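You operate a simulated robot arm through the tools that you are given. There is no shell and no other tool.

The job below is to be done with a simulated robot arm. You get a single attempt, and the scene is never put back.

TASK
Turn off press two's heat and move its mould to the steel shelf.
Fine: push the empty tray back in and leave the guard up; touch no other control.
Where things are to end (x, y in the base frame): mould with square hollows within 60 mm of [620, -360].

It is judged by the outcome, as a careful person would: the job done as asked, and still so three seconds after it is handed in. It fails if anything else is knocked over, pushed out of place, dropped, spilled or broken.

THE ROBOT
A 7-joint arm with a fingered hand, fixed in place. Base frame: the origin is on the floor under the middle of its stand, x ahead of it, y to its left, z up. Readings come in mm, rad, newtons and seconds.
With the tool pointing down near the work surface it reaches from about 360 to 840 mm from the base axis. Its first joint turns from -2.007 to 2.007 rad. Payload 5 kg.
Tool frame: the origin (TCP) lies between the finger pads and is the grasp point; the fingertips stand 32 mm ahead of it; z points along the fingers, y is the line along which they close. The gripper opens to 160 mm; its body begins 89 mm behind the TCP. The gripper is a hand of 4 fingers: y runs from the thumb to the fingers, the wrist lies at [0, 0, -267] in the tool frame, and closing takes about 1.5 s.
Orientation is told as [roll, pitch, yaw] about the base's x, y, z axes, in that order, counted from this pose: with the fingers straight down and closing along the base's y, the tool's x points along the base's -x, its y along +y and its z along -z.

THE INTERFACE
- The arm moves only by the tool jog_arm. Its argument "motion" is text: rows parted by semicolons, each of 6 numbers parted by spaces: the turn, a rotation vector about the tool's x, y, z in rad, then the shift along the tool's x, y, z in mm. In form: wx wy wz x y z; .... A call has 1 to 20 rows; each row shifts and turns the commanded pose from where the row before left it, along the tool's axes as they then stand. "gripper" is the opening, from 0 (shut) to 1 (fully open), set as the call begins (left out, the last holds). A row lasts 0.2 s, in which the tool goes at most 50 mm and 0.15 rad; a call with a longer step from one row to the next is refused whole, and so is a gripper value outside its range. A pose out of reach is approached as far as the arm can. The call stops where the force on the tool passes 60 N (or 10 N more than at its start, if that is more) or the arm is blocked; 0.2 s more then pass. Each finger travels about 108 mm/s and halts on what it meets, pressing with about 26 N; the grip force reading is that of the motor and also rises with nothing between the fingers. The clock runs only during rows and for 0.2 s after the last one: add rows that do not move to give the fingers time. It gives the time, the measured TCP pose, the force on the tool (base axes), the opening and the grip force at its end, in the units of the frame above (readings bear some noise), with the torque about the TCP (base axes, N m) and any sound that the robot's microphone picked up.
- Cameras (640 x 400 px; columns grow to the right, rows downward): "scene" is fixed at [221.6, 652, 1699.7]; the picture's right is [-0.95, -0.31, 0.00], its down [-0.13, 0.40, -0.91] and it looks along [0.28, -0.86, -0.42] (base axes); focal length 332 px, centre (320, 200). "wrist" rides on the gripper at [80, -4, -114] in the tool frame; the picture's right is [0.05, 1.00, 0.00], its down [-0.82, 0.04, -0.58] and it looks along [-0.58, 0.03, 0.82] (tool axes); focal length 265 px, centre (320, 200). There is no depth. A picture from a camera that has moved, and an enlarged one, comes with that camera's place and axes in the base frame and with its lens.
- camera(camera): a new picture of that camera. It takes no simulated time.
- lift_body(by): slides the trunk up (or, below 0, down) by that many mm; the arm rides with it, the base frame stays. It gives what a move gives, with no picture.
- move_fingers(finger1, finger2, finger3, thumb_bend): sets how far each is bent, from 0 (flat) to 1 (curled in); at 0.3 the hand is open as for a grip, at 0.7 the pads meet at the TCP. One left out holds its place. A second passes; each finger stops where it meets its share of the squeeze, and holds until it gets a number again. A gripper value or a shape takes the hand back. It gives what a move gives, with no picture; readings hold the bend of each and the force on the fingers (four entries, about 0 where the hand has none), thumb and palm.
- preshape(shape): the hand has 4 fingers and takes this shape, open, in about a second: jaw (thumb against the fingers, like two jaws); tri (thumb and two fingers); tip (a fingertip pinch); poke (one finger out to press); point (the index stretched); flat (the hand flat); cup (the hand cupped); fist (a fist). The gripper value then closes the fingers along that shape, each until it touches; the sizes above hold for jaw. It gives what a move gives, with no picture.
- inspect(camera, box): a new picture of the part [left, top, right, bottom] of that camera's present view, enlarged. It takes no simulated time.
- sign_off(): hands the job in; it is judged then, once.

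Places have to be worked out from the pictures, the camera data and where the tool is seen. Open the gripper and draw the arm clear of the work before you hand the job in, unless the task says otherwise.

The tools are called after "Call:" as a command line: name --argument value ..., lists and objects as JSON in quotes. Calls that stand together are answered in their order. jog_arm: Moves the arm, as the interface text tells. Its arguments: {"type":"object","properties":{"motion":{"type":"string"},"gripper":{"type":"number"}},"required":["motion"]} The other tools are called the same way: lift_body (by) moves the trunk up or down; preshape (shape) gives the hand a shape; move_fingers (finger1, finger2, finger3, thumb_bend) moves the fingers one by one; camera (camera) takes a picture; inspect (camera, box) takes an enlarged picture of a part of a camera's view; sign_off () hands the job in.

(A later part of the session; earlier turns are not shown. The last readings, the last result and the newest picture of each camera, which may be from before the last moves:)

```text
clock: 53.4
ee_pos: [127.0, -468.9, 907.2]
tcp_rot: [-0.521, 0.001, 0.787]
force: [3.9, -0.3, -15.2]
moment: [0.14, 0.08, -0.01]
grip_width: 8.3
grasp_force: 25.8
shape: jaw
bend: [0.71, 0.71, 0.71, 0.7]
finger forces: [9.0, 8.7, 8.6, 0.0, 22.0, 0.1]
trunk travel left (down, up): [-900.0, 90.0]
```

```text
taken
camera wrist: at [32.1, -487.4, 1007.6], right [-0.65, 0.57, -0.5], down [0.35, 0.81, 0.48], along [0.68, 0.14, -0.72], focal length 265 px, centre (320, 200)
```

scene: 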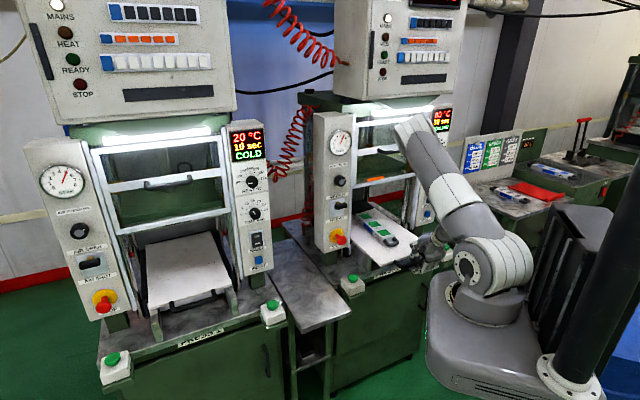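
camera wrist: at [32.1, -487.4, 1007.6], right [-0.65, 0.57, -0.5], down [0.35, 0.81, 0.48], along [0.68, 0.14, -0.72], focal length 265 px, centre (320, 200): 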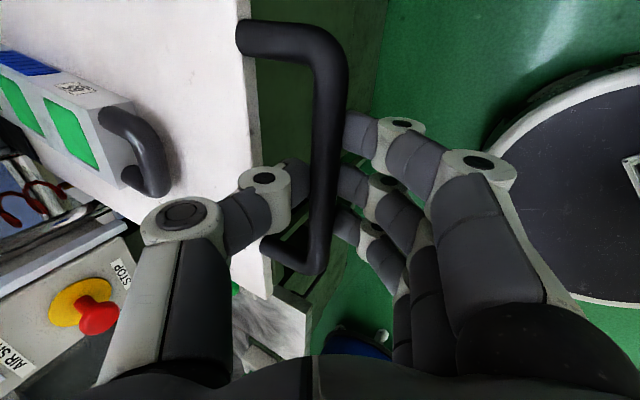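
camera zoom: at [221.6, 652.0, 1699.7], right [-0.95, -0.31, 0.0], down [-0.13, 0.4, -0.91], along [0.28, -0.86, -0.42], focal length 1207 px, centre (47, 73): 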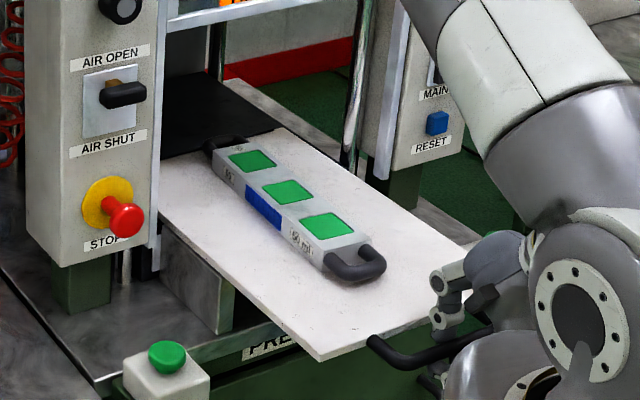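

The tray is now out about 245 mm and the mould's middle should be near n≈135. I unload the hand, open gently and check that the tray stays level before I withdraw.

Call:
jog_arm --motion "0 0 0 0 1.25 2.17; 0 0 0 0 0 0"

Call:
jog_arm --motion "0 0 0 0 0 0; 0 0 0 0 0 0; 0 0 0 0 0 0; 0 0 0 0 0 0" --gripper 0.2

Call:
inspect --camera "scene" --box '[330, 180, 460, 290]'

Call:
inspect --camera "wrist" --box '[200, 20, 440, 260]'

```text
clock: 54.0
ee_pos: [126.7, -469.2, 907.0]
tcp_rot: [-0.525, 0.001, 0.786]
force: [1.4, 0.1, 1.9]
moment: [0.04, -0.01, 0.04]
grip_width: 8.6
grasp_force: 26.0
shape: jaw
bend: [0.71, 0.71, 0.71, 0.7]
finger forces: [7.4, 7.1, 7.1, 0.1, 25.3, 0.0]
trunk travel left (down, up): [-900.0, 90.0]
```

```text
clock: 55.0
ee_pos: [126.8, -468.5, 905.7]
tcp_rot: [-0.524, 0.002, 0.788]
force: [1.2, -0.3, 0.0]
moment: [0.03, 0.03, 0.01]
grip_width: 31.8
grasp_force: 0.2
shape: jaw
bend: [0.73, 0.73, 0.73, 0.7]
finger forces: [0.0, 0.1, 0.0, 0.1, 0.1, 0.0]
trunk travel left (down, up): [-900.0, 90.0]
```

```text
3.64 times, centred on (395, 235) of scene
camera zoom: at [221.6, 652.0, 1699.7], right [-0.95, -0.31, 0.0], down [-0.13, 0.4, -0.91], along [0.28, -0.86, -0.42], focal length 1207 px, centre (47, 73)
```

zoom: 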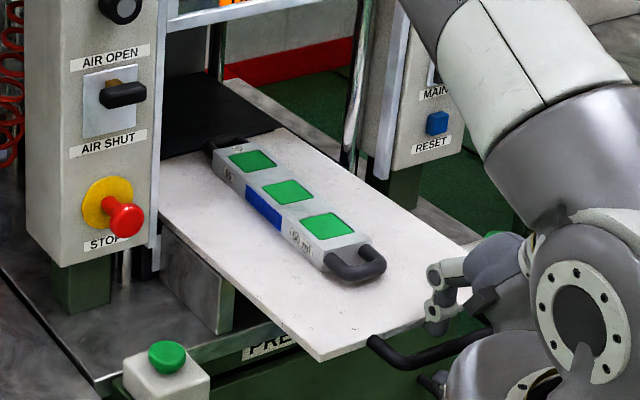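

```text
1.67 times, centred on (320, 140) of wrist
camera zoom: at [32.3, -486.7, 1005.7], right [-0.65, 0.57, -0.5], down [0.35, 0.81, 0.48], along [0.68, 0.14, -0.72], focal length 442 px, centre (320, 300)
```

zoom: 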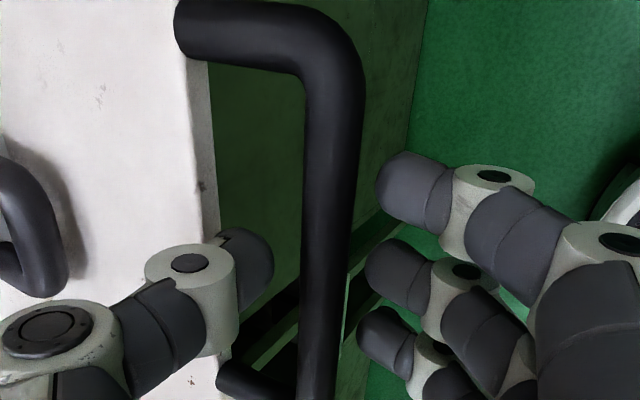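

The tray is stable. I lift clear of the bar, go up, roll the hand back 90° so the fingers will close sideways, and pitch it to about 75° down.

Call:
jog_arm --motion "0 0 0 0 0 -15; 0 0 0 0 0 -25; 0 0 0 0 -17.5 -30.3; 0 0 0 0 -17.5 -30.3; 0 0 0 0 -17.5 -30.3; 0 0 0 0 -17.5 -30.3; 0 0 0 0 0 0"

Call:
jog_arm --motion "0 0 0.1428 0 0 0; 0 0 0.1428 0 0 0; 0 0 0.1428 0 0 0; 0 0 0.1428 0 0 0; 0 0 0.1428 0 0 0; 0 0 0.1428 0 0 0; 0 0 0.1428 0 0 0; 0 0 0.1428 0 0 0; 0 0 0.1428 0 0 0; 0 0 0.1428 0 0 0; 0 0 0.1428 0 0 0; 0 0.13 0 0 0 0; 0 0.13 0 0 0 0; 0 0 0 0 0 0" --gripper 0.9

Call:
camera --camera "wrist"

Call:
camera --camera "scene"

```text
clock: 56.6
ee_pos: [111.1, -454.2, 1080.8]
tcp_rot: [-0.521, -0.001, 0.786]
force: [-0.2, 0.0, 0.4]
moment: [0.04, 0.05, -0.02]
grip_width: 31.7
grasp_force: 0.1
shape: jaw
bend: [0.73, 0.73, 0.73, 0.7]
finger forces: [0.0, 0.1, 0.0, 0.0, 0.0, 0.0]
trunk travel left (down, up): [-900.0, 90.0]
```

```text
clock: 59.6
ee_pos: [112.7, -452.5, 1080.6]
tcp_rot: [-0.002, -0.262, -0.784]
force: [0.2, 0.2, 0.0]
moment: [0.02, 0.02, -0.03]
grip_width: 144.0
grasp_force: 0.2
shape: jaw
bend: [0.48, 0.48, 0.48, 0.44]
finger forces: [0.1, 0.1, 0.0, 0.0, 0.0, 0.1]
trunk travel left (down, up): [-900.0, 90.0]
```

```text
taken
camera wrist: at [33.4, -379.1, 1168.4], right [0.67, 0.74, -0.01], down [0.48, -0.42, 0.77], along [0.56, -0.52, -0.64], focal length 265 px, centre (320, 200)
```

wrist: 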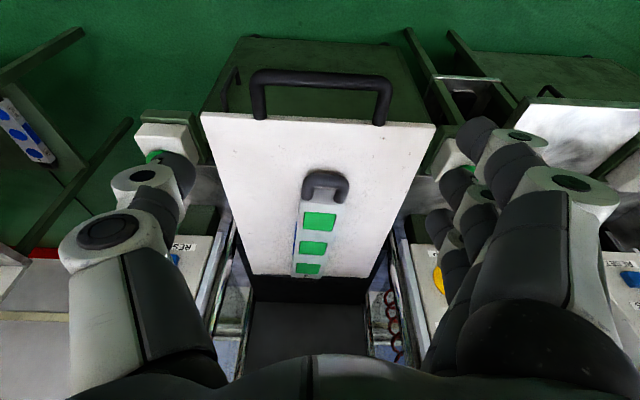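

```text
taken
```

scene: 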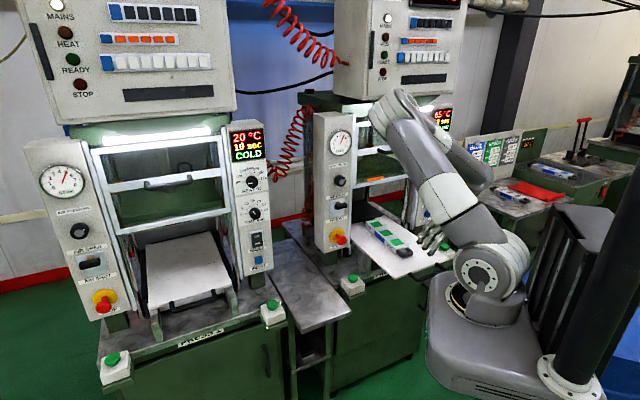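

The mould is seen nicely end-on. I zoom in to measure its position, width and skew.

Call:
inspect --camera "wrist" --box '[230, 150, 400, 300]'

Call:
inspect --camera "scene" --box '[360, 200, 430, 260]'

```text
2.67 times, centred on (315, 225) of wrist
camera zoom: at [33.4, -379.1, 1168.4], right [0.67, 0.74, -0.01], down [0.48, -0.42, 0.77], along [0.56, -0.52, -0.64], focal length 708 px, centre (333, 133)
```

zoom: 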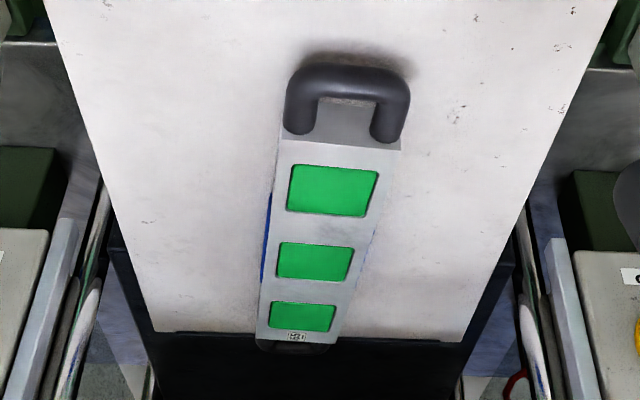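

```text
6.67 times, centred on (395, 230) of scene
camera zoom: at [221.6, 652.0, 1699.7], right [-0.95, -0.31, 0.0], down [-0.13, 0.4, -0.91], along [0.28, -0.86, -0.42], focal length 2213 px, centre (-180, 0)
```

zoom: 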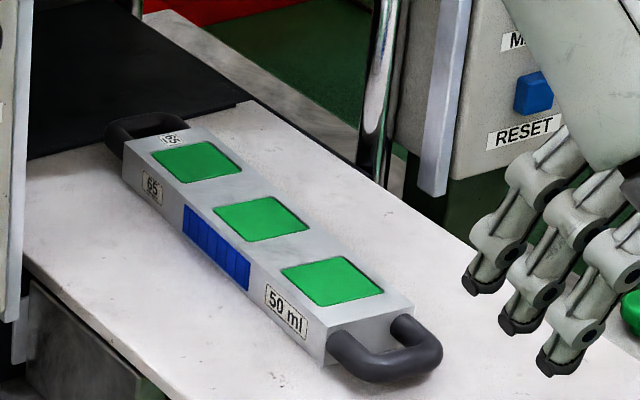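

The mould is a bar about 247 × 64 × 26 mm with its top near z≈928. Its middle is near n≈118, lateral≈0, and it is skewed about 4.5°. I pitch to 80°, yaw 4.5° to match, and move over its front end. That lets me enter low and stay well under the raised guard's handle.

Call:
jog_arm --motion "0 0.087 0 0 0 0; 0.0137 0 0.0773 0 0 0; 0 0 0 -35.7 5.06 20.6; 0 0 0 -35.7 5.06 20.6; 0 0 0 -35.7 5.06 20.6; 0 0 0 -35.7 5.06 20.6; 0 0 0 -35.7 5.06 20.6; 0 0 0 0 0 0" --gripper 0.68

Call:
camera --camera "wrist"

Call:
camera --camera "scene"

Call:
inspect --camera "scene" --box '[330, 100, 470, 270]'

```text
clock: 61.4
ee_pos: [257.3, -583.7, 1009.7]
tcp_rot: [-0.002, -0.179, -0.863]
force: [-0.7, 0.2, 0.6]
moment: [-0.01, -0.06, -0.02]
grip_width: 109.1
grasp_force: 0.0
shape: jaw
bend: [0.68, 0.68, 0.68, 0.64]
finger forces: [0.0, 0.1, 0.0, 0.0, 0.0, 0.1]
trunk travel left (down, up): [-900.0, 90.0]
```

```text
taken
camera wrist: at [190.5, -509.7, 1106.7], right [0.73, 0.69, -0.01], down [0.49, -0.5, 0.71], along [0.49, -0.52, -0.7], focal length 265 px, centre (320, 200)
```

wrist: 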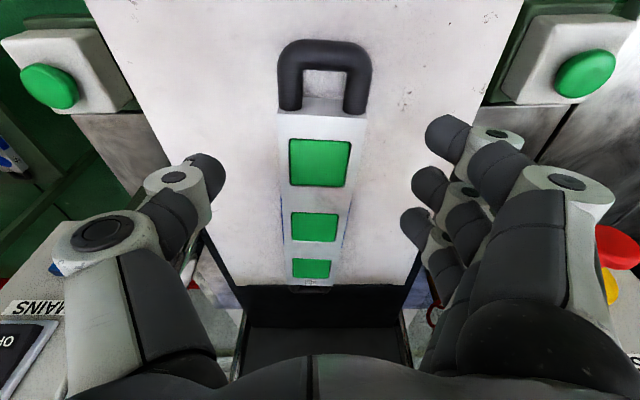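

```text
taken
```

scene: 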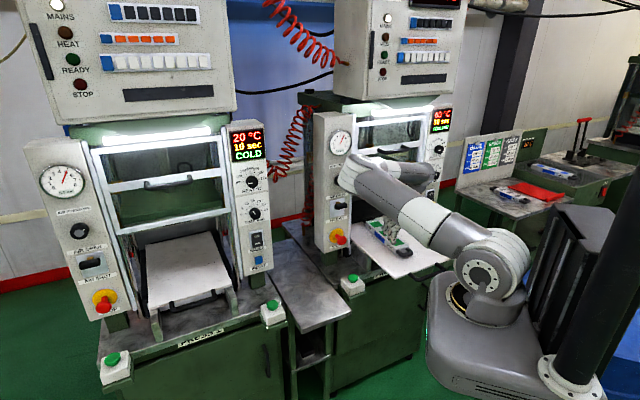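

```text
2.35 times, centred on (400, 185) of scene
camera zoom: at [221.6, 652.0, 1699.7], right [-0.95, -0.31, 0.0], down [-0.13, 0.4, -0.91], along [0.28, -0.86, -0.42], focal length 781 px, centre (132, 235)
```

zoom: 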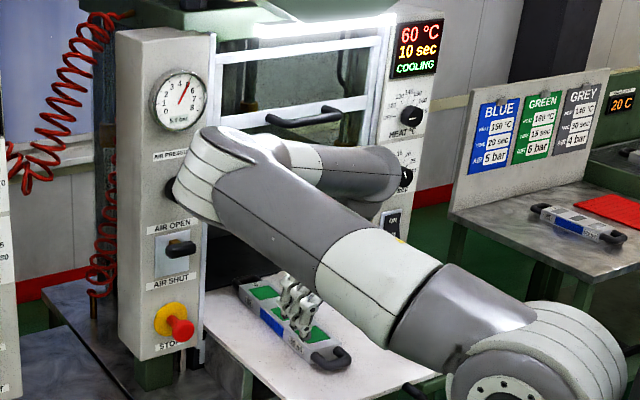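

The mould is centred between the fingers and aligned to about 1°. Its middle is 122 mm ahead. The elbow has swung out to the left but is still well in front of the left panel. I trim the yaw and descend to z≈950, straddling the mould's front end.

Call:
jog_arm --motion "0.0034 0 0.0187 0 0 0; 0 0 0 3.6 0 19.7; 0 0 0 3.6 0 19.7; 0 0 0 3.6 0 19.7; 0 0 0 0 0 0"

Call:
camera --camera "wrist"

Call:
inspect --camera "scene" --box '[330, 100, 470, 270]'

```text
clock: 62.6
ee_pos: [259.0, -583.7, 949.0]
tcp_rot: [-0.003, -0.175, -0.882]
force: [-0.4, -0.1, -0.6]
moment: [-0.01, 0.0, 0.0]
grip_width: 109.1
grasp_force: 0.1
shape: jaw
bend: [0.68, 0.68, 0.68, 0.64]
finger forces: [0.0, 0.0, 0.1, 0.0, 0.1, 0.1]
trunk travel left (down, up): [-900.0, 90.0]
```

```text
taken
camera wrist: at [191.7, -509.2, 1046.5], right [0.74, 0.67, -0.01], down [0.48, -0.51, 0.71], along [0.47, -0.53, -0.7], focal length 265 px, centre (320, 200)
```

wrist: 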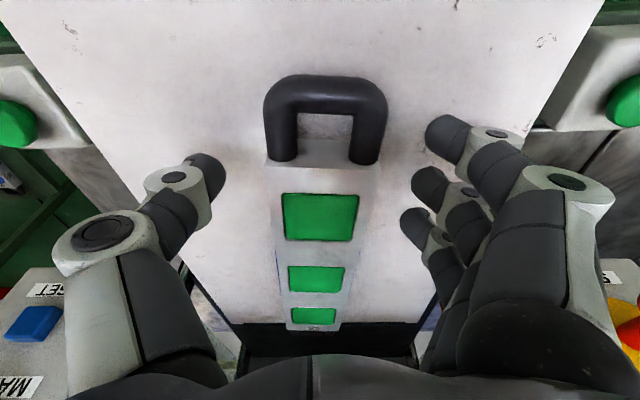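

```text
2.35 times, centred on (400, 185) of scene
camera zoom: at [221.6, 652.0, 1699.7], right [-0.95, -0.31, 0.0], down [-0.13, 0.4, -0.91], along [0.28, -0.86, -0.42], focal length 781 px, centre (132, 235)
```

zoom: 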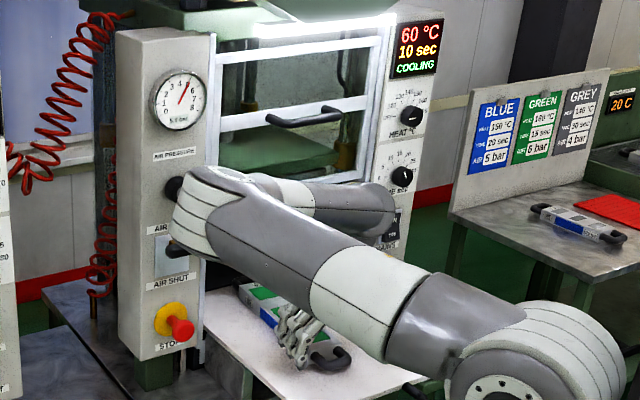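

The fingers straddle the mould's front end. I slide forward 108 mm along the mould at this height, in small rows, with a 2 mm sideways trim.

Call:
jog_arm --motion "0 0 0 -17.7 0.4 3.13; 0 0 0 -17.7 0.4 3.13; 0 0 0 -17.7 0.4 3.13; 0 0 0 -17.7 0.4 3.13; 0 0 0 -17.7 0.4 3.13; 0 0 0 -17.7 0 3.13; 0 0 0 0 0 0"

Call:
camera --camera "wrist"

Call:
inspect --camera "scene" --box '[310, 100, 470, 270]'

```text
clock: 64.4
ee_pos: [321.5, -629.7, 981.8]
tcp_rot: [0.017, -0.23, -0.868]
force: [0.6, 1.0, -0.7]
moment: [-0.01, -0.01, 0.02]
grip_width: 109.2
grasp_force: 0.1
shape: jaw
bend: [0.68, 0.68, 0.68, 0.64]
finger forces: [0.1, 0.0, 0.0, 0.0, 0.0, 0.0]
out of reach, approached as far as the arm can: row 4, 5, 6
trunk travel left (down, up): [-900.0, 90.0]
stopped in row 7: the arm was blocked; the commanded pose is now the measured one
```

```text
taken
camera wrist: at [248.4, -553.3, 1073.0], right [0.73, 0.69, 0.01], down [0.45, -0.48, 0.75], along [0.52, -0.54, -0.66], focal length 265 px, centre (320, 200)
```

wrist: 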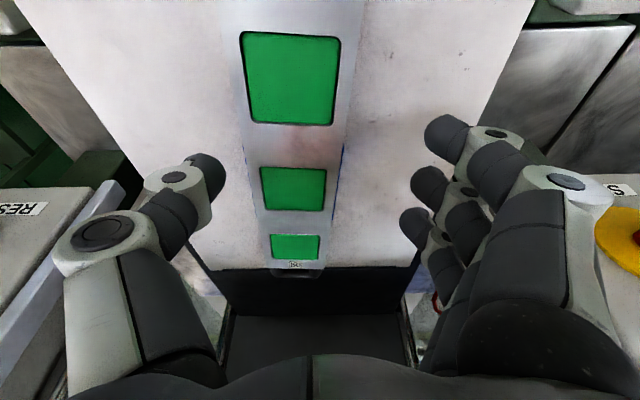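

```text
2.35 times, centred on (390, 185) of scene
camera zoom: at [221.6, 652.0, 1699.7], right [-0.95, -0.31, 0.0], down [-0.13, 0.4, -0.91], along [0.28, -0.86, -0.42], focal length 781 px, centre (155, 235)
```

zoom: 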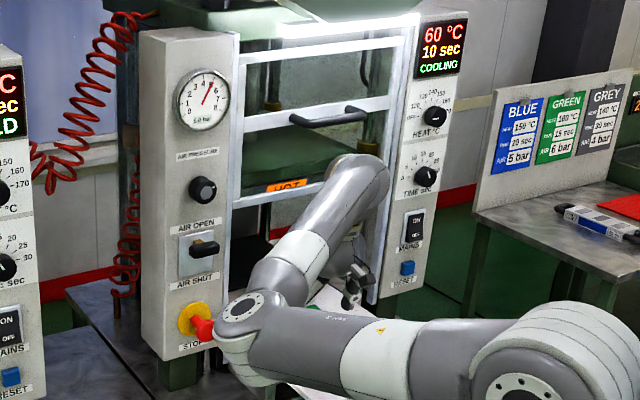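

The arm ran out of comfortable reach: its elbow dropped to the side and the hand stopped short and higher. I check the whole scene before doing anything else.

Call:
camera --camera "scene"

Call:
inspect --camera "scene" --box '[330, 200, 450, 290]'

```text
taken
```

scene: 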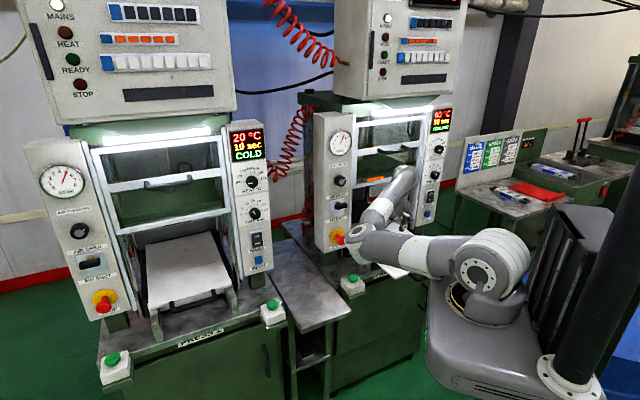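

```text
4.44 times, centred on (390, 245) of scene
camera zoom: at [221.6, 652.0, 1699.7], right [-0.95, -0.31, 0.0], down [-0.13, 0.4, -0.91], along [0.28, -0.86, -0.42], focal length 1475 px, centre (9, 0)
```

zoom: 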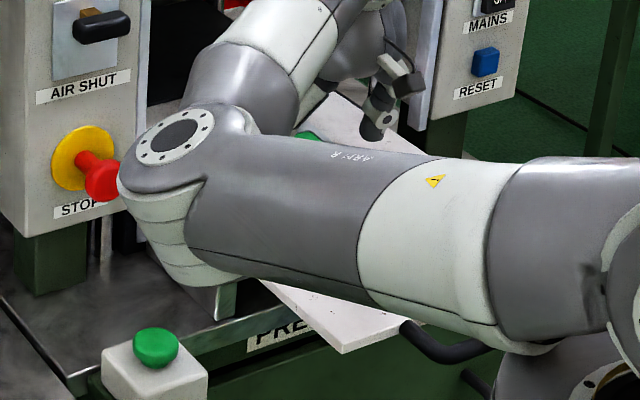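

The pictures show nothing touched: the elbow hangs well in front of the STOP button, and the display still reads COOLING. The arm has simply folded into a poor posture from my last roll. I retreat up and back into free space in front of the tray.

Call:
jog_arm --motion "0 0 0 29 0 -22.2; 0 0 0 29 0 -22.2; 0 0 0 29 0 -22.2; 0 0 0 29 0 -22.2; 0 0 0 29 0 -22.2; 0 0 0 29 0 -22.2; 0 0 0 0 0 0"

Call:
camera --camera "scene"

```text
clock: 66.0
ee_pos: [186.0, -477.8, 1067.7]
tcp_rot: [0.015, -0.224, -0.868]
force: [-0.3, -0.3, 0.5]
moment: [0.01, 0.03, 0.04]
grip_width: 109.0
grasp_force: 0.2
shape: jaw
bend: [0.68, 0.68, 0.68, 0.64]
finger forces: [0.1, 0.1, 0.1, 0.1, 0.1, 0.0]
trunk travel left (down, up): [-900.0, 90.0]
```

```text
taken
```

scene: 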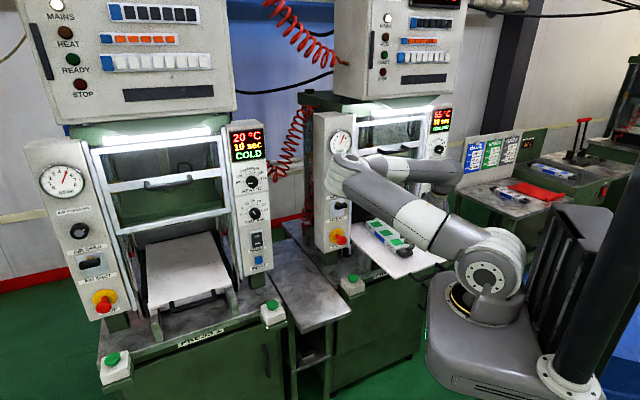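

The mould and tray are undisturbed. I undo the posture by rolling the hand the other way in free space, first 90°, and watch where the elbow goes.

Call:
jog_arm --motion "0 0 -0.1428 0 0 0; 0 0 -0.1428 0 0 0; 0 0 -0.1428 0 0 0; 0 0 -0.1428 0 0 0; 0 0 -0.1428 0 0 0; 0 0 -0.1428 0 0 0; 0 0 -0.1428 0 0 0; 0 0 -0.1428 0 0 0; 0 0 -0.1428 0 0 0; 0 0 -0.1428 0 0 0; 0 0 -0.1428 0 0 0; 0 0 0 0 0 0"

Call:
camera --camera "scene"

```text
clock: 68.6
ee_pos: [187.0, -477.6, 1068.7]
tcp_rot: [-0.224, -0.017, 0.708]
force: [0.2, -0.5, 0.6]
moment: [0.0, -0.02, 0.0]
grip_width: 109.0
grasp_force: 0.1
shape: jaw
bend: [0.68, 0.68, 0.68, 0.64]
finger forces: [0.0, 0.1, 0.0, 0.0, 0.0, 0.0]
trunk travel left (down, up): [-900.0, 90.0]
```

```text
taken
```

scene: 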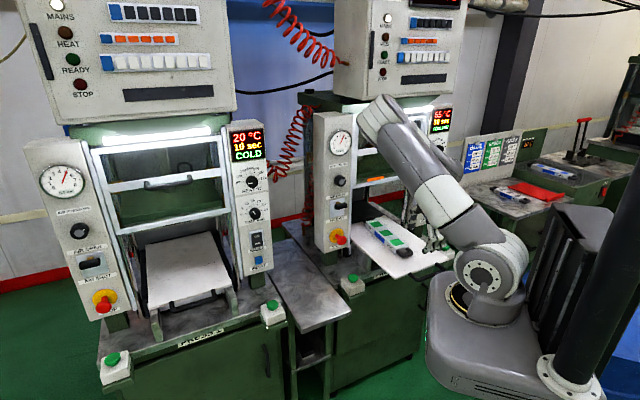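

As expected, the elbow comes back up. I roll another 90°, so the camera will look down from the press side.

Call:
jog_arm --motion "0 0 -0.1428 0 0 0; 0 0 -0.1428 0 0 0; 0 0 -0.1428 0 0 0; 0 0 -0.1428 0 0 0; 0 0 -0.1428 0 0 0; 0 0 -0.1428 0 0 0; 0 0 -0.1428 0 0 0; 0 0 -0.1428 0 0 0; 0 0 -0.1428 0 0 0; 0 0 -0.1428 0 0 0; 0 0 -0.1428 0 0 0; 0 0 0 0 0 0"

Call:
camera --camera "scene"

Call:
camera --camera "wrist"

```text
clock: 71.2
ee_pos: [186.8, -478.8, 1067.8]
tcp_rot: [-0.015, 0.223, 2.273]
force: [0.7, -0.6, 0.6]
moment: [-0.01, -0.01, 0.02]
grip_width: 109.3
grasp_force: 0.0
shape: jaw
bend: [0.68, 0.68, 0.68, 0.64]
finger forces: [0.0, 0.0, 0.1, 0.0, 0.0, 0.0]
trunk travel left (down, up): [-900.0, 90.0]
```

```text
taken
```

scene: 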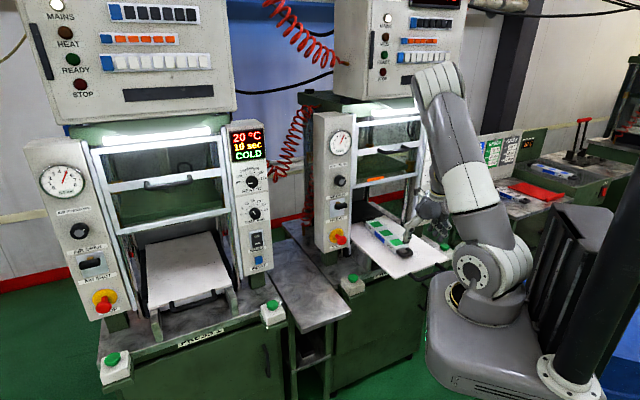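

```text
taken
camera wrist: at [223.6, -516.4, 1196.6], right [-0.73, -0.69, 0.0], down [-0.64, 0.67, 0.38], along [-0.26, 0.28, -0.92], focal length 265 px, centre (320, 200)
```

wrist: 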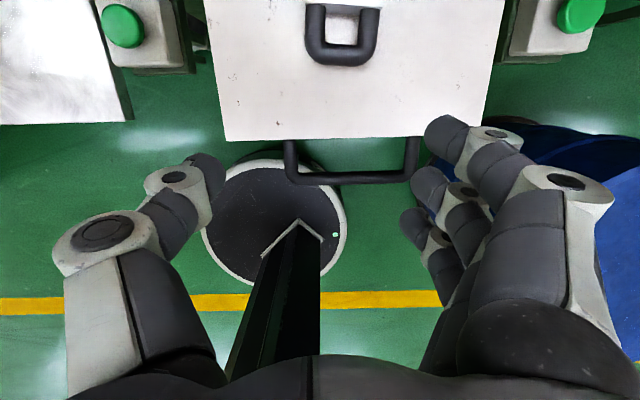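

The posture is healthy again, with the elbow up and to the right. I fix the pitch to 80°, move over the mould's front end at z≈1000 and look.

Call:
jog_arm --motion "0 -0.049 0 0 0 0; 0 0 0 27.9 2.85 22.2; 0 0 0 27.9 2.85 22.2; 0 0 0 27.9 2.85 22.2; 0 0 0 27.9 2.85 22.2; 0 0 0 0 0 0"

Call:
camera --camera "wrist"

Call:
camera --camera "scene"

```text
clock: 72.6
ee_pos: [260.2, -580.4, 1001.0]
tcp_rot: [-0.015, 0.175, 2.273]
force: [0.3, -0.2, 0.4]
moment: [0.0, -0.02, 0.01]
grip_width: 108.8
grasp_force: 0.1
shape: jaw
bend: [0.68, 0.68, 0.68, 0.64]
finger forces: [0.1, 0.1, 0.0, 0.0, 0.0, 0.1]
trunk travel left (down, up): [-900.0, 90.0]
```

```text
taken
camera wrist: at [301.3, -623.2, 1126.5], right [-0.73, -0.69, -0.01], down [-0.62, 0.66, 0.43], along [-0.29, 0.31, -0.9], focal length 265 px, centre (320, 200)
```

wrist: 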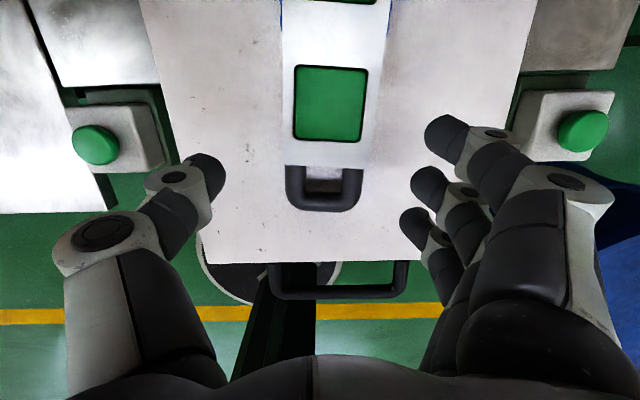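

```text
taken
```

scene: 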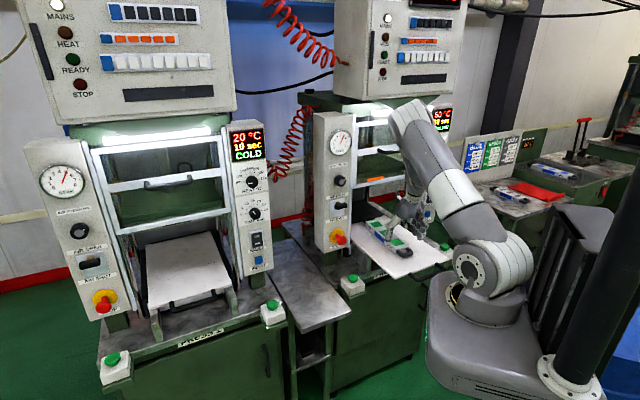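

The hand is over the mould's front end. The mould axis is about 4 mm to the right, averaging this view with the earlier one. I trim, descend to z≈949, then advance along the mould in small rows while checking for the arm's reach.

Call:
jog_arm --motion "0 0 0 -3 1.33 17.1; 0 0 0 -3 1.33 17.1; 0 0 0 -3 1.33 17.1; 0 0 0 0 0 0; 0 0 0 17.2 0 3.05; 0 0 0 17.2 0 3.05; 0 0 0 17.2 0 3.05; 0 0 0 0 0 0"

Call:
camera --camera "wrist"

Call:
camera --camera "scene"

```text
clock: 74.4
ee_pos: [291.7, -623.0, 948.0]
tcp_rot: [-0.014, 0.174, 2.273]
force: [0.1, 0.4, -0.8]
moment: [-0.01, 0.01, 0.0]
grip_width: 109.0
grasp_force: 0.0
shape: jaw
bend: [0.68, 0.68, 0.68, 0.64]
finger forces: [0.0, 0.0, 0.0, 0.1, 0.0, 0.0]
trunk travel left (down, up): [-900.0, 90.0]
```

```text
taken
camera wrist: at [331.7, -666.0, 1073.9], right [-0.73, -0.69, -0.01], down [-0.62, 0.66, 0.43], along [-0.29, 0.31, -0.9], focal length 265 px, centre (320, 200)
```

wrist: 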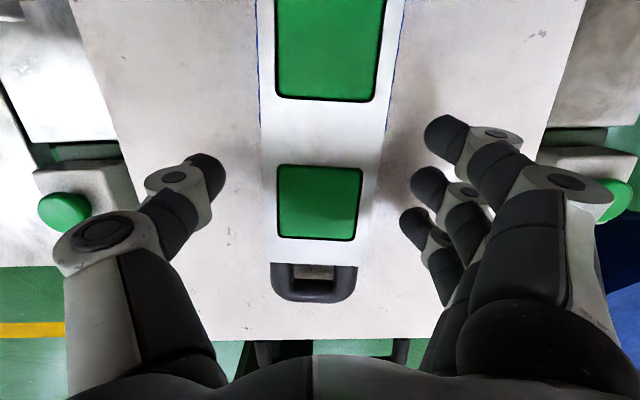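

```text
taken
```

scene: 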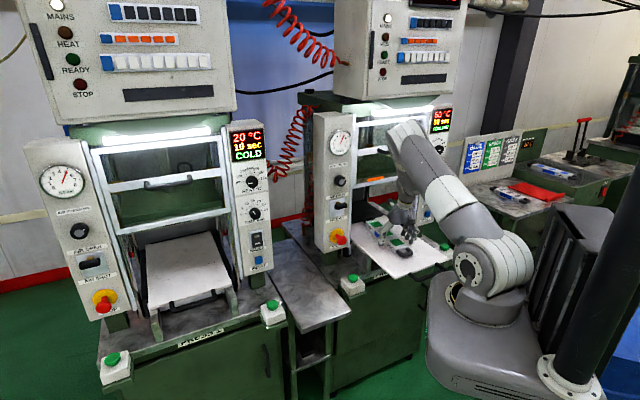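

The mould is well centred and its middle is 71 mm ahead. I advance 60 mm more, slowly.

Call:
jog_arm --motion "0 0 0 14.8 0.3 2.6; 0 0 0 14.8 0.3 2.6; 0 0 0 14.8 0.3 2.6; 0 0 0 14.8 0 2.6; 0 0 0 0 0 0"

Call:
camera --camera "wrist"

Call:
inspect --camera "scene" --box '[330, 100, 470, 270]'

```text
clock: 75.6
ee_pos: [329.7, -668.6, 948.6]
tcp_rot: [-0.016, 0.176, 2.273]
force: [-0.1, 0.7, 0.7]
moment: [-0.01, 0.02, -0.01]
grip_width: 108.9
grasp_force: 0.0
shape: jaw
bend: [0.68, 0.68, 0.68, 0.64]
finger forces: [0.1, 0.1, 0.1, 0.0, 0.1, 0.1]
trunk travel left (down, up): [-900.0, 90.0]
```

```text
taken
camera wrist: at [369.9, -711.3, 1074.4], right [-0.73, -0.69, -0.01], down [-0.62, 0.66, 0.43], along [-0.29, 0.31, -0.9], focal length 265 px, centre (320, 200)
```

wrist: 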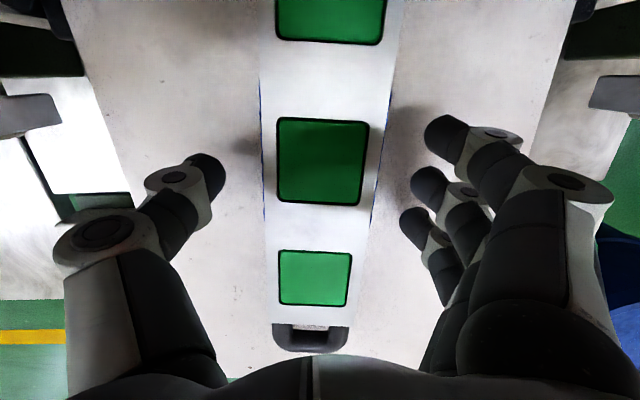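

```text
2.35 times, centred on (400, 185) of scene
camera zoom: at [221.6, 652.0, 1699.7], right [-0.95, -0.31, 0.0], down [-0.13, 0.4, -0.91], along [0.28, -0.86, -0.42], focal length 781 px, centre (132, 235)
```

zoom: 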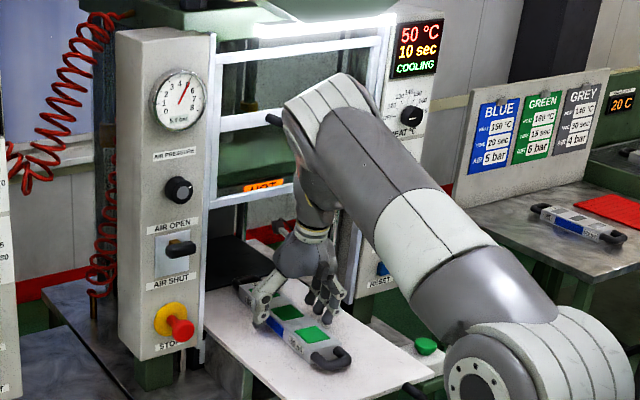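

The mould's middle is 16 mm ahead. I take 8 mm more and then descend in small steps, feeling for contact with the tray.

Call:
jog_arm --motion "0 0 0 7.9 0 1.4; 0 0 0 -0.52 0 2.95; 0 0 0 0 0 0"

Call:
inspect --camera "scene" --box '[370, 210, 430, 260]'

Call:
camera --camera "wrist"

```text
clock: 76.4
ee_pos: [336.9, -673.9, 945.2]
tcp_rot: [-0.017, 0.175, 2.271]
force: [0.0, -0.4, 0.0]
moment: [-0.02, -0.02, 0.0]
grip_width: 109.0
grasp_force: 0.1
shape: jaw
bend: [0.68, 0.68, 0.68, 0.64]
finger forces: [0.0, 0.0, 0.0, 0.1, 0.0, 0.1]
trunk travel left (down, up): [-900.0, 90.0]
```

```text
8.00 times, centred on (400, 235) of scene
camera zoom: at [221.6, 652.0, 1699.7], right [-0.95, -0.31, 0.0], down [-0.13, 0.4, -0.91], along [0.28, -0.86, -0.42], focal length 2655 px, centre (-320, -80)
```

zoom: 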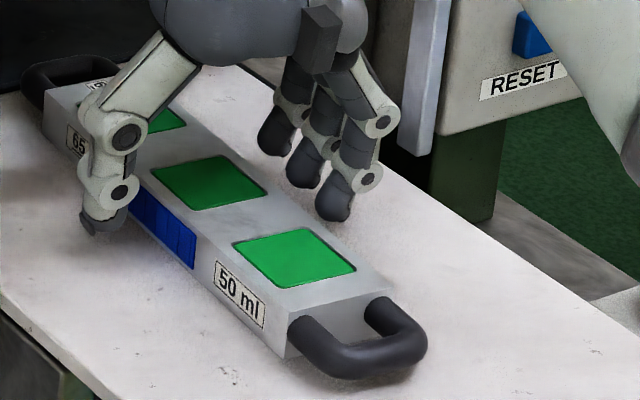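

```text
taken
camera wrist: at [376.0, -717.5, 1071.0], right [-0.73, -0.69, -0.01], down [-0.62, 0.66, 0.43], along [-0.29, 0.31, -0.9], focal length 265 px, centre (320, 200)
```

wrist: 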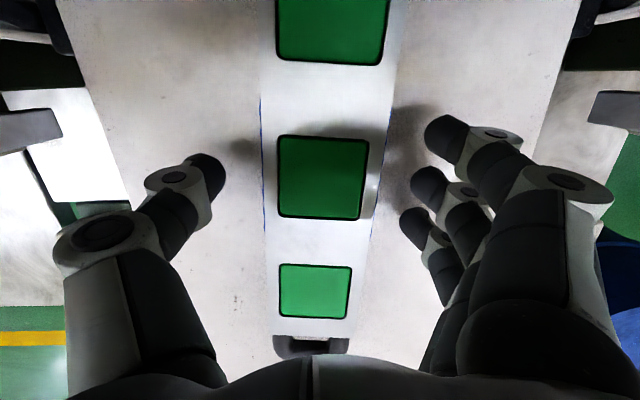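

The fingertips hang close to the tray on both sides of the mould. I continue down in 3 mm steps.

Call:
jog_arm --motion "0 0 0 -0.52 0 2.95; 0 0 0 0 0 0"

Call:
jog_arm --motion "0 0 0 -0.52 0 2.95; 0 0 0 0 0 0"

Call:
inspect --camera "scene" --box '[370, 210, 430, 260]'

```text
clock: 77.0
ee_pos: [335.6, -674.4, 942.1]
tcp_rot: [-0.015, 0.174, 2.273]
force: [0.4, -0.5, 0.3]
moment: [-0.03, -0.02, 0.0]
grip_width: 108.9
grasp_force: 0.0
shape: jaw
bend: [0.68, 0.68, 0.68, 0.64]
finger forces: [0.1, 0.0, 0.0, 0.1, 0.0, 0.1]
trunk travel left (down, up): [-900.0, 90.0]
```

```text
clock: 77.6
ee_pos: [335.6, -674.5, 938.8]
tcp_rot: [-0.015, 0.174, 2.274]
force: [1.0, 0.1, 2.9]
moment: [-0.04, 0.23, -0.04]
grip_width: 108.8
grasp_force: 0.0
shape: jaw
bend: [0.68, 0.68, 0.68, 0.64]
finger forces: [0.1, 0.1, 3.2, 0.1, 0.0, 0.0]
trunk travel left (down, up): [-900.0, 90.0]
```

```text
8.00 times, centred on (400, 235) of scene
camera zoom: at [221.6, 652.0, 1699.7], right [-0.95, -0.31, 0.0], down [-0.13, 0.4, -0.91], along [0.28, -0.86, -0.42], focal length 2655 px, centre (-320, -80)
```

zoom: 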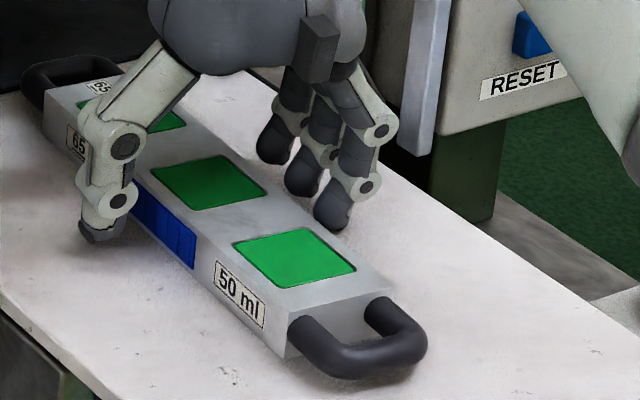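

Finger 3 just touched the tray (3 N), so the tray surface is found. I rise 4 mm and close on the mould.

Call:
jog_arm --motion "0 0 0 0.7 0 -3.94; 0 0 0 0 0 0"

Call:
jog_arm --motion "0 0 0 0 0 0; 0 0 0 0 0 0; 0 0 0 0 0 0; 0 0 0 0 0 0; 0 0 0 0 0 0; 0 0 0 0 0 0" --gripper 0.1

Call:
inspect --camera "scene" --box '[370, 210, 430, 260]'

Call:
camera --camera "wrist"

```text
clock: 78.2
ee_pos: [336.8, -673.7, 942.2]
tcp_rot: [-0.016, 0.174, 2.274]
force: [0.0, 0.0, 1.1]
moment: [0.0, -0.02, -0.02]
grip_width: 109.2
grasp_force: 0.1
shape: jaw
bend: [0.68, 0.68, 0.68, 0.64]
finger forces: [0.1, 0.0, 0.0, 0.0, 0.0, 0.1]
trunk travel left (down, up): [-900.0, 90.0]
```

```text
clock: 79.6
ee_pos: [336.7, -674.8, 942.4]
tcp_rot: [-0.015, 0.173, 2.273]
force: [-0.2, 0.1, 0.8]
moment: [-0.05, 0.07, -0.03]
grip_width: 64.1
grasp_force: 26.0
shape: jaw
bend: [0.73, 0.73, 0.73, 0.7]
finger forces: [8.0, 8.0, 8.0, 0.0, 23.0, 0.0]
trunk travel left (down, up): [-900.0, 90.0]
```

```text
8.00 times, centred on (400, 235) of scene
camera zoom: at [221.6, 652.0, 1699.7], right [-0.95, -0.31, 0.0], down [-0.13, 0.4, -0.91], along [0.28, -0.86, -0.42], focal length 2655 px, centre (-320, -80)
```

zoom: 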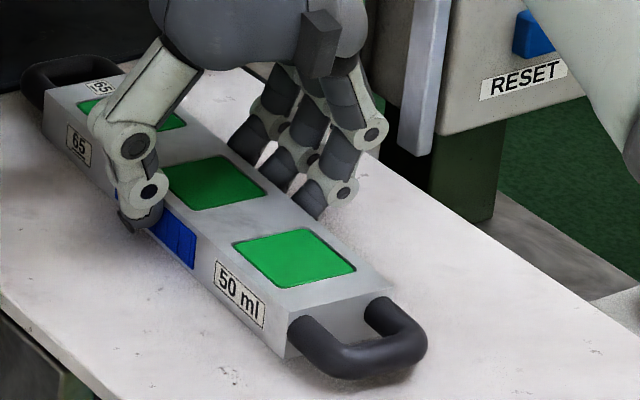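

```text
taken
camera wrist: at [375.9, -717.5, 1068.3], right [-0.73, -0.69, -0.01], down [-0.62, 0.66, 0.43], along [-0.29, 0.31, -0.9], focal length 265 px, centre (320, 200)
```

wrist: 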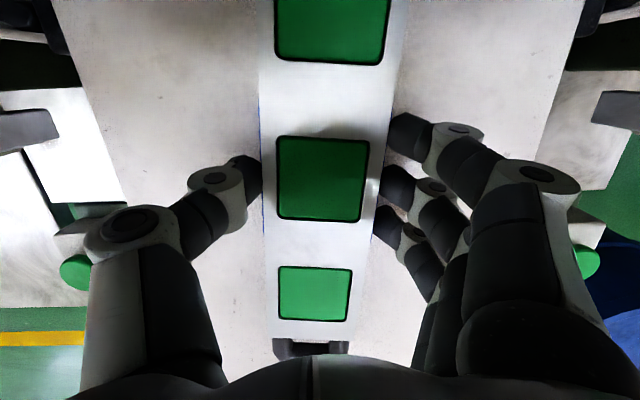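

The mould is held: width 64 mm, three fingers at 8 N each against the thumb at 23 N. I lift 12 mm gently to feel its weight and check that it stays level.

Call:
jog_arm --motion "0 0 0 0.52 0 -2.95; 0 0 0 0.7 0 -3.94; 0 0 0 0.87 0 -4.93; 0 0 0 0 0 0; 0 0 0 0 0 0"

Call:
inspect --camera "scene" --box '[370, 210, 430, 260]'

Call:
camera --camera "wrist"

```text
clock: 80.8
ee_pos: [336.4, -675.9, 954.3]
tcp_rot: [-0.017, 0.174, 2.272]
force: [0.3, 0.3, -9.7]
moment: [0.02, 0.03, 0.01]
grip_width: 63.7
grasp_force: 26.2
shape: jaw
bend: [0.73, 0.73, 0.73, 0.7]
finger forces: [7.6, 7.9, 7.8, 0.0, 23.6, 0.1]
trunk travel left (down, up): [-900.0, 90.0]
```

```text
8.00 times, centred on (400, 235) of scene
camera zoom: at [221.6, 652.0, 1699.7], right [-0.95, -0.31, 0.0], down [-0.13, 0.4, -0.91], along [0.28, -0.86, -0.42], focal length 2655 px, centre (-320, -80)
```

zoom: 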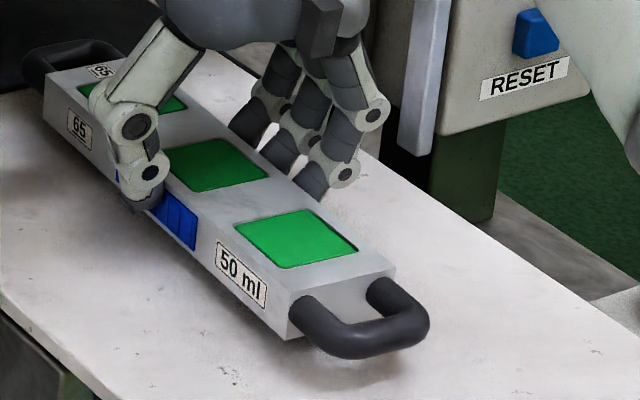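

```text
taken
camera wrist: at [376.3, -718.4, 1079.7], right [-0.73, -0.69, -0.01], down [-0.62, 0.66, 0.43], along [-0.29, 0.32, -0.9], focal length 265 px, centre (320, 200)
```

wrist: 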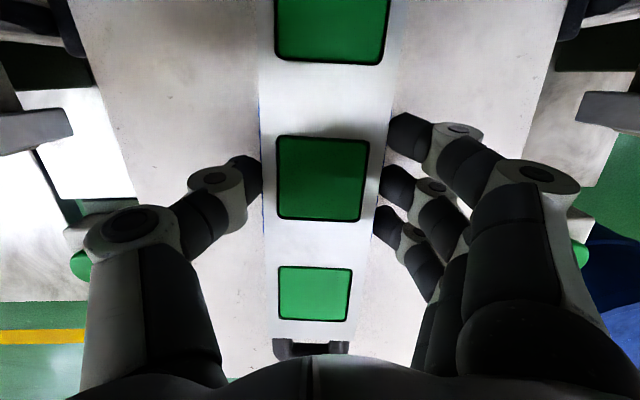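

The mould is off the tray, level, and weighs about 1 kg. I draw it straight back out at this height, clear of the guard and the press opening.

Call:
jog_arm --motion "0 0 0 -8 0 -1.4; 0 0 0 -14.8 0 -2.6; 0 0 0 -19.7 0 -3.5; 0 0 0 -19.7 0 -3.5; 0 0 0 -19.7 0 -3.5; 0 0 0 -19.7 0 -3.5; 0 0 0 -14.8 0 -2.6; 0 0 0 -8 0 -1.4; 0 0 0 0 0 0"

Call:
camera --camera "scene"

Call:
camera --camera "wrist"

```text
clock: 82.8
ee_pos: [255.5, -579.4, 953.7]
tcp_rot: [-0.015, 0.175, 2.272]
force: [-0.5, -0.3, -9.3]
moment: [0.01, 0.03, 0.02]
grip_width: 63.9
grasp_force: 25.9
shape: jaw
bend: [0.73, 0.73, 0.73, 0.7]
finger forces: [7.7, 7.8, 8.0, 0.0, 23.4, 0.1]
trunk travel left (down, up): [-900.0, 90.0]
```

```text
taken
```

scene: 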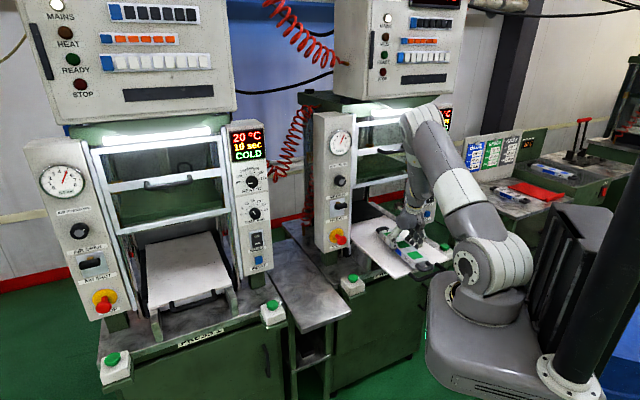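

```text
taken
camera wrist: at [294.9, -623.3, 1080.2], right [-0.73, -0.69, -0.01], down [-0.62, 0.66, 0.43], along [-0.29, 0.32, -0.9], focal length 265 px, centre (320, 200)
```

wrist: 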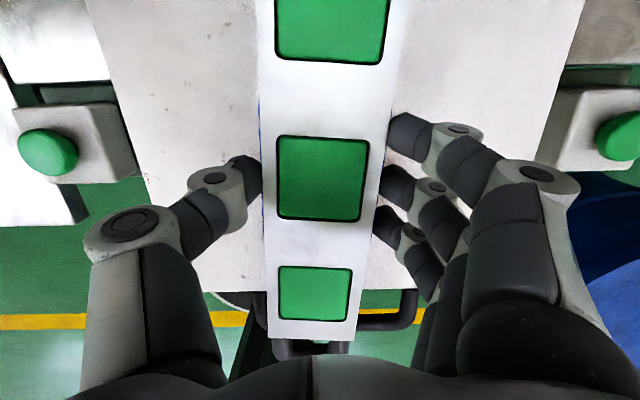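

The mould is out of the press, held steady. I now go up 90 mm and back 130 mm to clear the buttons before moving sideways.

Call:
jog_arm --motion "0 0 0 -10 0 -10; 0 0 0 -15 0 -15; 0 0 0 -16 0 -16; 0 0 0 -16 0 -16; 0 0 0 -16 0 -16; 0 0 0 -16 0 -16; 0 0 0 -14 0 -14; 0 0 0 -9 0 -9; 0 0 0 0 0 0"

Call:
camera --camera "scene"

Call:
inspect --camera "scene" --box '[220, 200, 380, 350]'

```text
clock: 84.8
ee_pos: [169.6, -480.2, 1047.3]
tcp_rot: [-0.016, 0.174, 2.274]
force: [-0.8, 0.5, -9.2]
moment: [0.06, 0.04, -0.01]
grip_width: 64.1
grasp_force: 25.9
shape: jaw
bend: [0.73, 0.73, 0.73, 0.7]
finger forces: [7.4, 7.8, 7.9, 0.0, 23.4, 0.1]
trunk travel left (down, up): [-900.0, 90.0]
```

```text
taken
```

scene: 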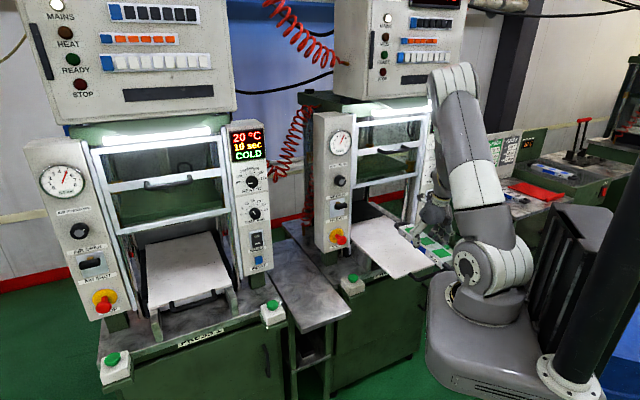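

```text
2.67 times, centred on (300, 275) of scene
camera zoom: at [221.6, 652.0, 1699.7], right [-0.95, -0.31, 0.0], down [-0.13, 0.4, -0.91], along [0.28, -0.86, -0.42], focal length 885 px, centre (373, 0)
```

zoom: 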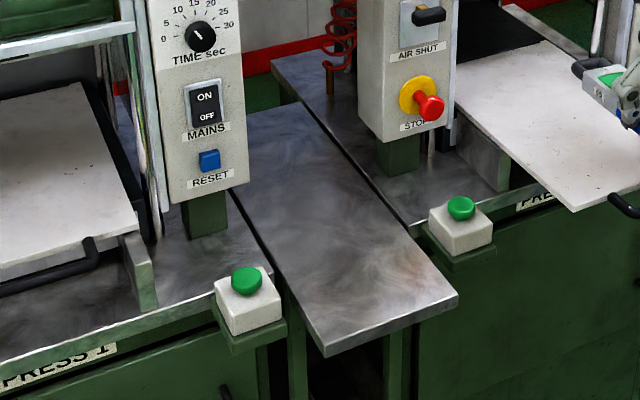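

The steel shelf is the plate between the presses. Its top is at z≈788, its front edge at n≈-100, and it spans lateral -318 to -524, so the target (n≈98, lateral≈-424) is central on it. I square the yaw to 45° and carry the mould left, halfway first, watching the elbow.

Call:
jog_arm --motion "0.0144 0 -0.0818 0 0 0; 0 0 0 0 -12 0; 0 0 0 0 -20 0; 0 0 0 0 -25 0; 0 0 0 0 -25 0; 0 0 0 0 -25 0; 0 0 0 0 -25 0; 0 0 0 0 -25 0; 0 0 0 0 -22 0; 0 0 0 0 -15 0; 0 0 0 0 -8 0; 0 0 0 0 0 0"

Call:
camera --camera "scene"

Call:
camera --camera "wrist"

```text
clock: 87.4
ee_pos: [311.7, -337.0, 1050.3]
tcp_rot: [-0.017, 0.174, 2.356]
force: [-0.5, 0.4, -8.6]
moment: [0.03, 0.04, 0.0]
grip_width: 63.7
grasp_force: 25.9
shape: jaw
bend: [0.73, 0.73, 0.73, 0.7]
finger forces: [7.5, 7.9, 7.9, 0.0, 23.7, 0.1]
trunk travel left (down, up): [-900.0, 90.0]
```

```text
taken
```

scene: 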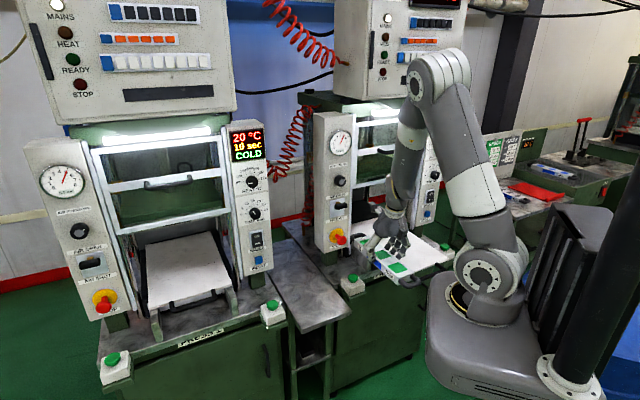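

```text
taken
camera wrist: at [355.2, -376.7, 1175.0], right [-0.67, -0.74, -0.01], down [-0.67, 0.6, 0.43], along [-0.31, 0.29, -0.9], focal length 265 px, centre (320, 200)
```

wrist: 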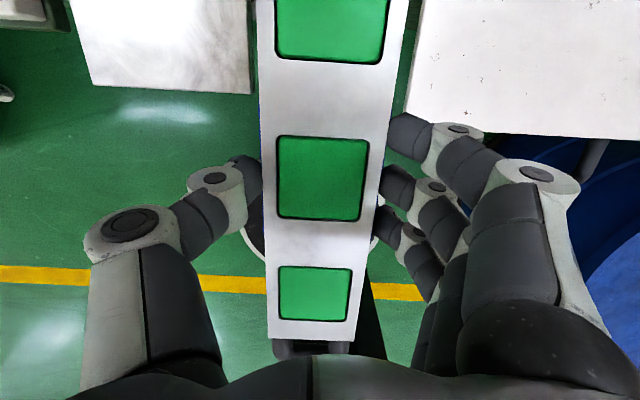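

Grip and posture are steady. I continue the remaining 202 mm to the left.

Call:
jog_arm --motion "0 0 0 0 -12 0; 0 0 0 0 -20 0; 0 0 0 0 -25 0; 0 0 0 0 -25 0; 0 0 0 0 -25 0; 0 0 0 0 -25 0; 0 0 0 0 -25 0; 0 0 0 0 -22 0; 0 0 0 0 -15 0; 0 0 0 0 -8 0; 0 0 0 0 0 0"

Call:
camera --camera "scene"

Call:
camera --camera "wrist"

```text
clock: 89.8
ee_pos: [454.9, -195.1, 1052.0]
tcp_rot: [-0.015, 0.175, 2.355]
force: [0.1, 1.0, -9.5]
moment: [0.01, 0.03, -0.04]
grip_width: 64.1
grasp_force: 26.3
shape: jaw
bend: [0.73, 0.73, 0.73, 0.7]
finger forces: [7.5, 8.1, 8.0, 0.0, 23.7, 0.1]
trunk travel left (down, up): [-900.0, 90.0]
```

```text
taken
```

scene: 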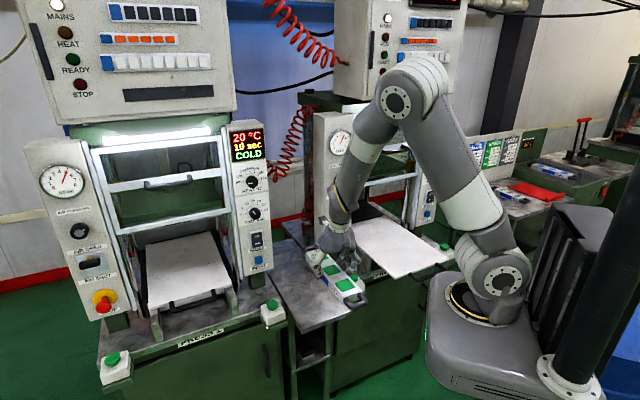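

```text
taken
camera wrist: at [497.4, -233.7, 1178.1], right [-0.67, -0.74, -0.01], down [-0.67, 0.6, 0.43], along [-0.31, 0.29, -0.9], focal length 265 px, centre (320, 200)
```

wrist: 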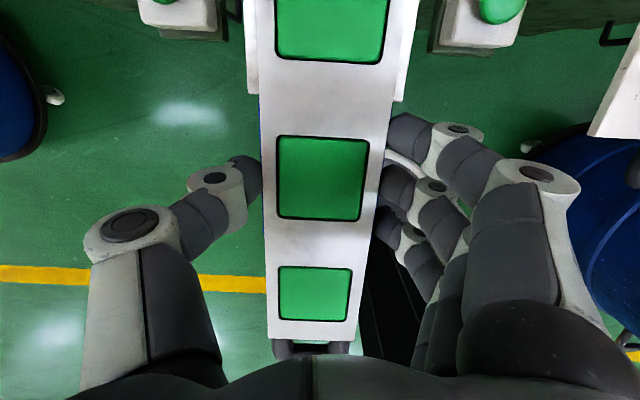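

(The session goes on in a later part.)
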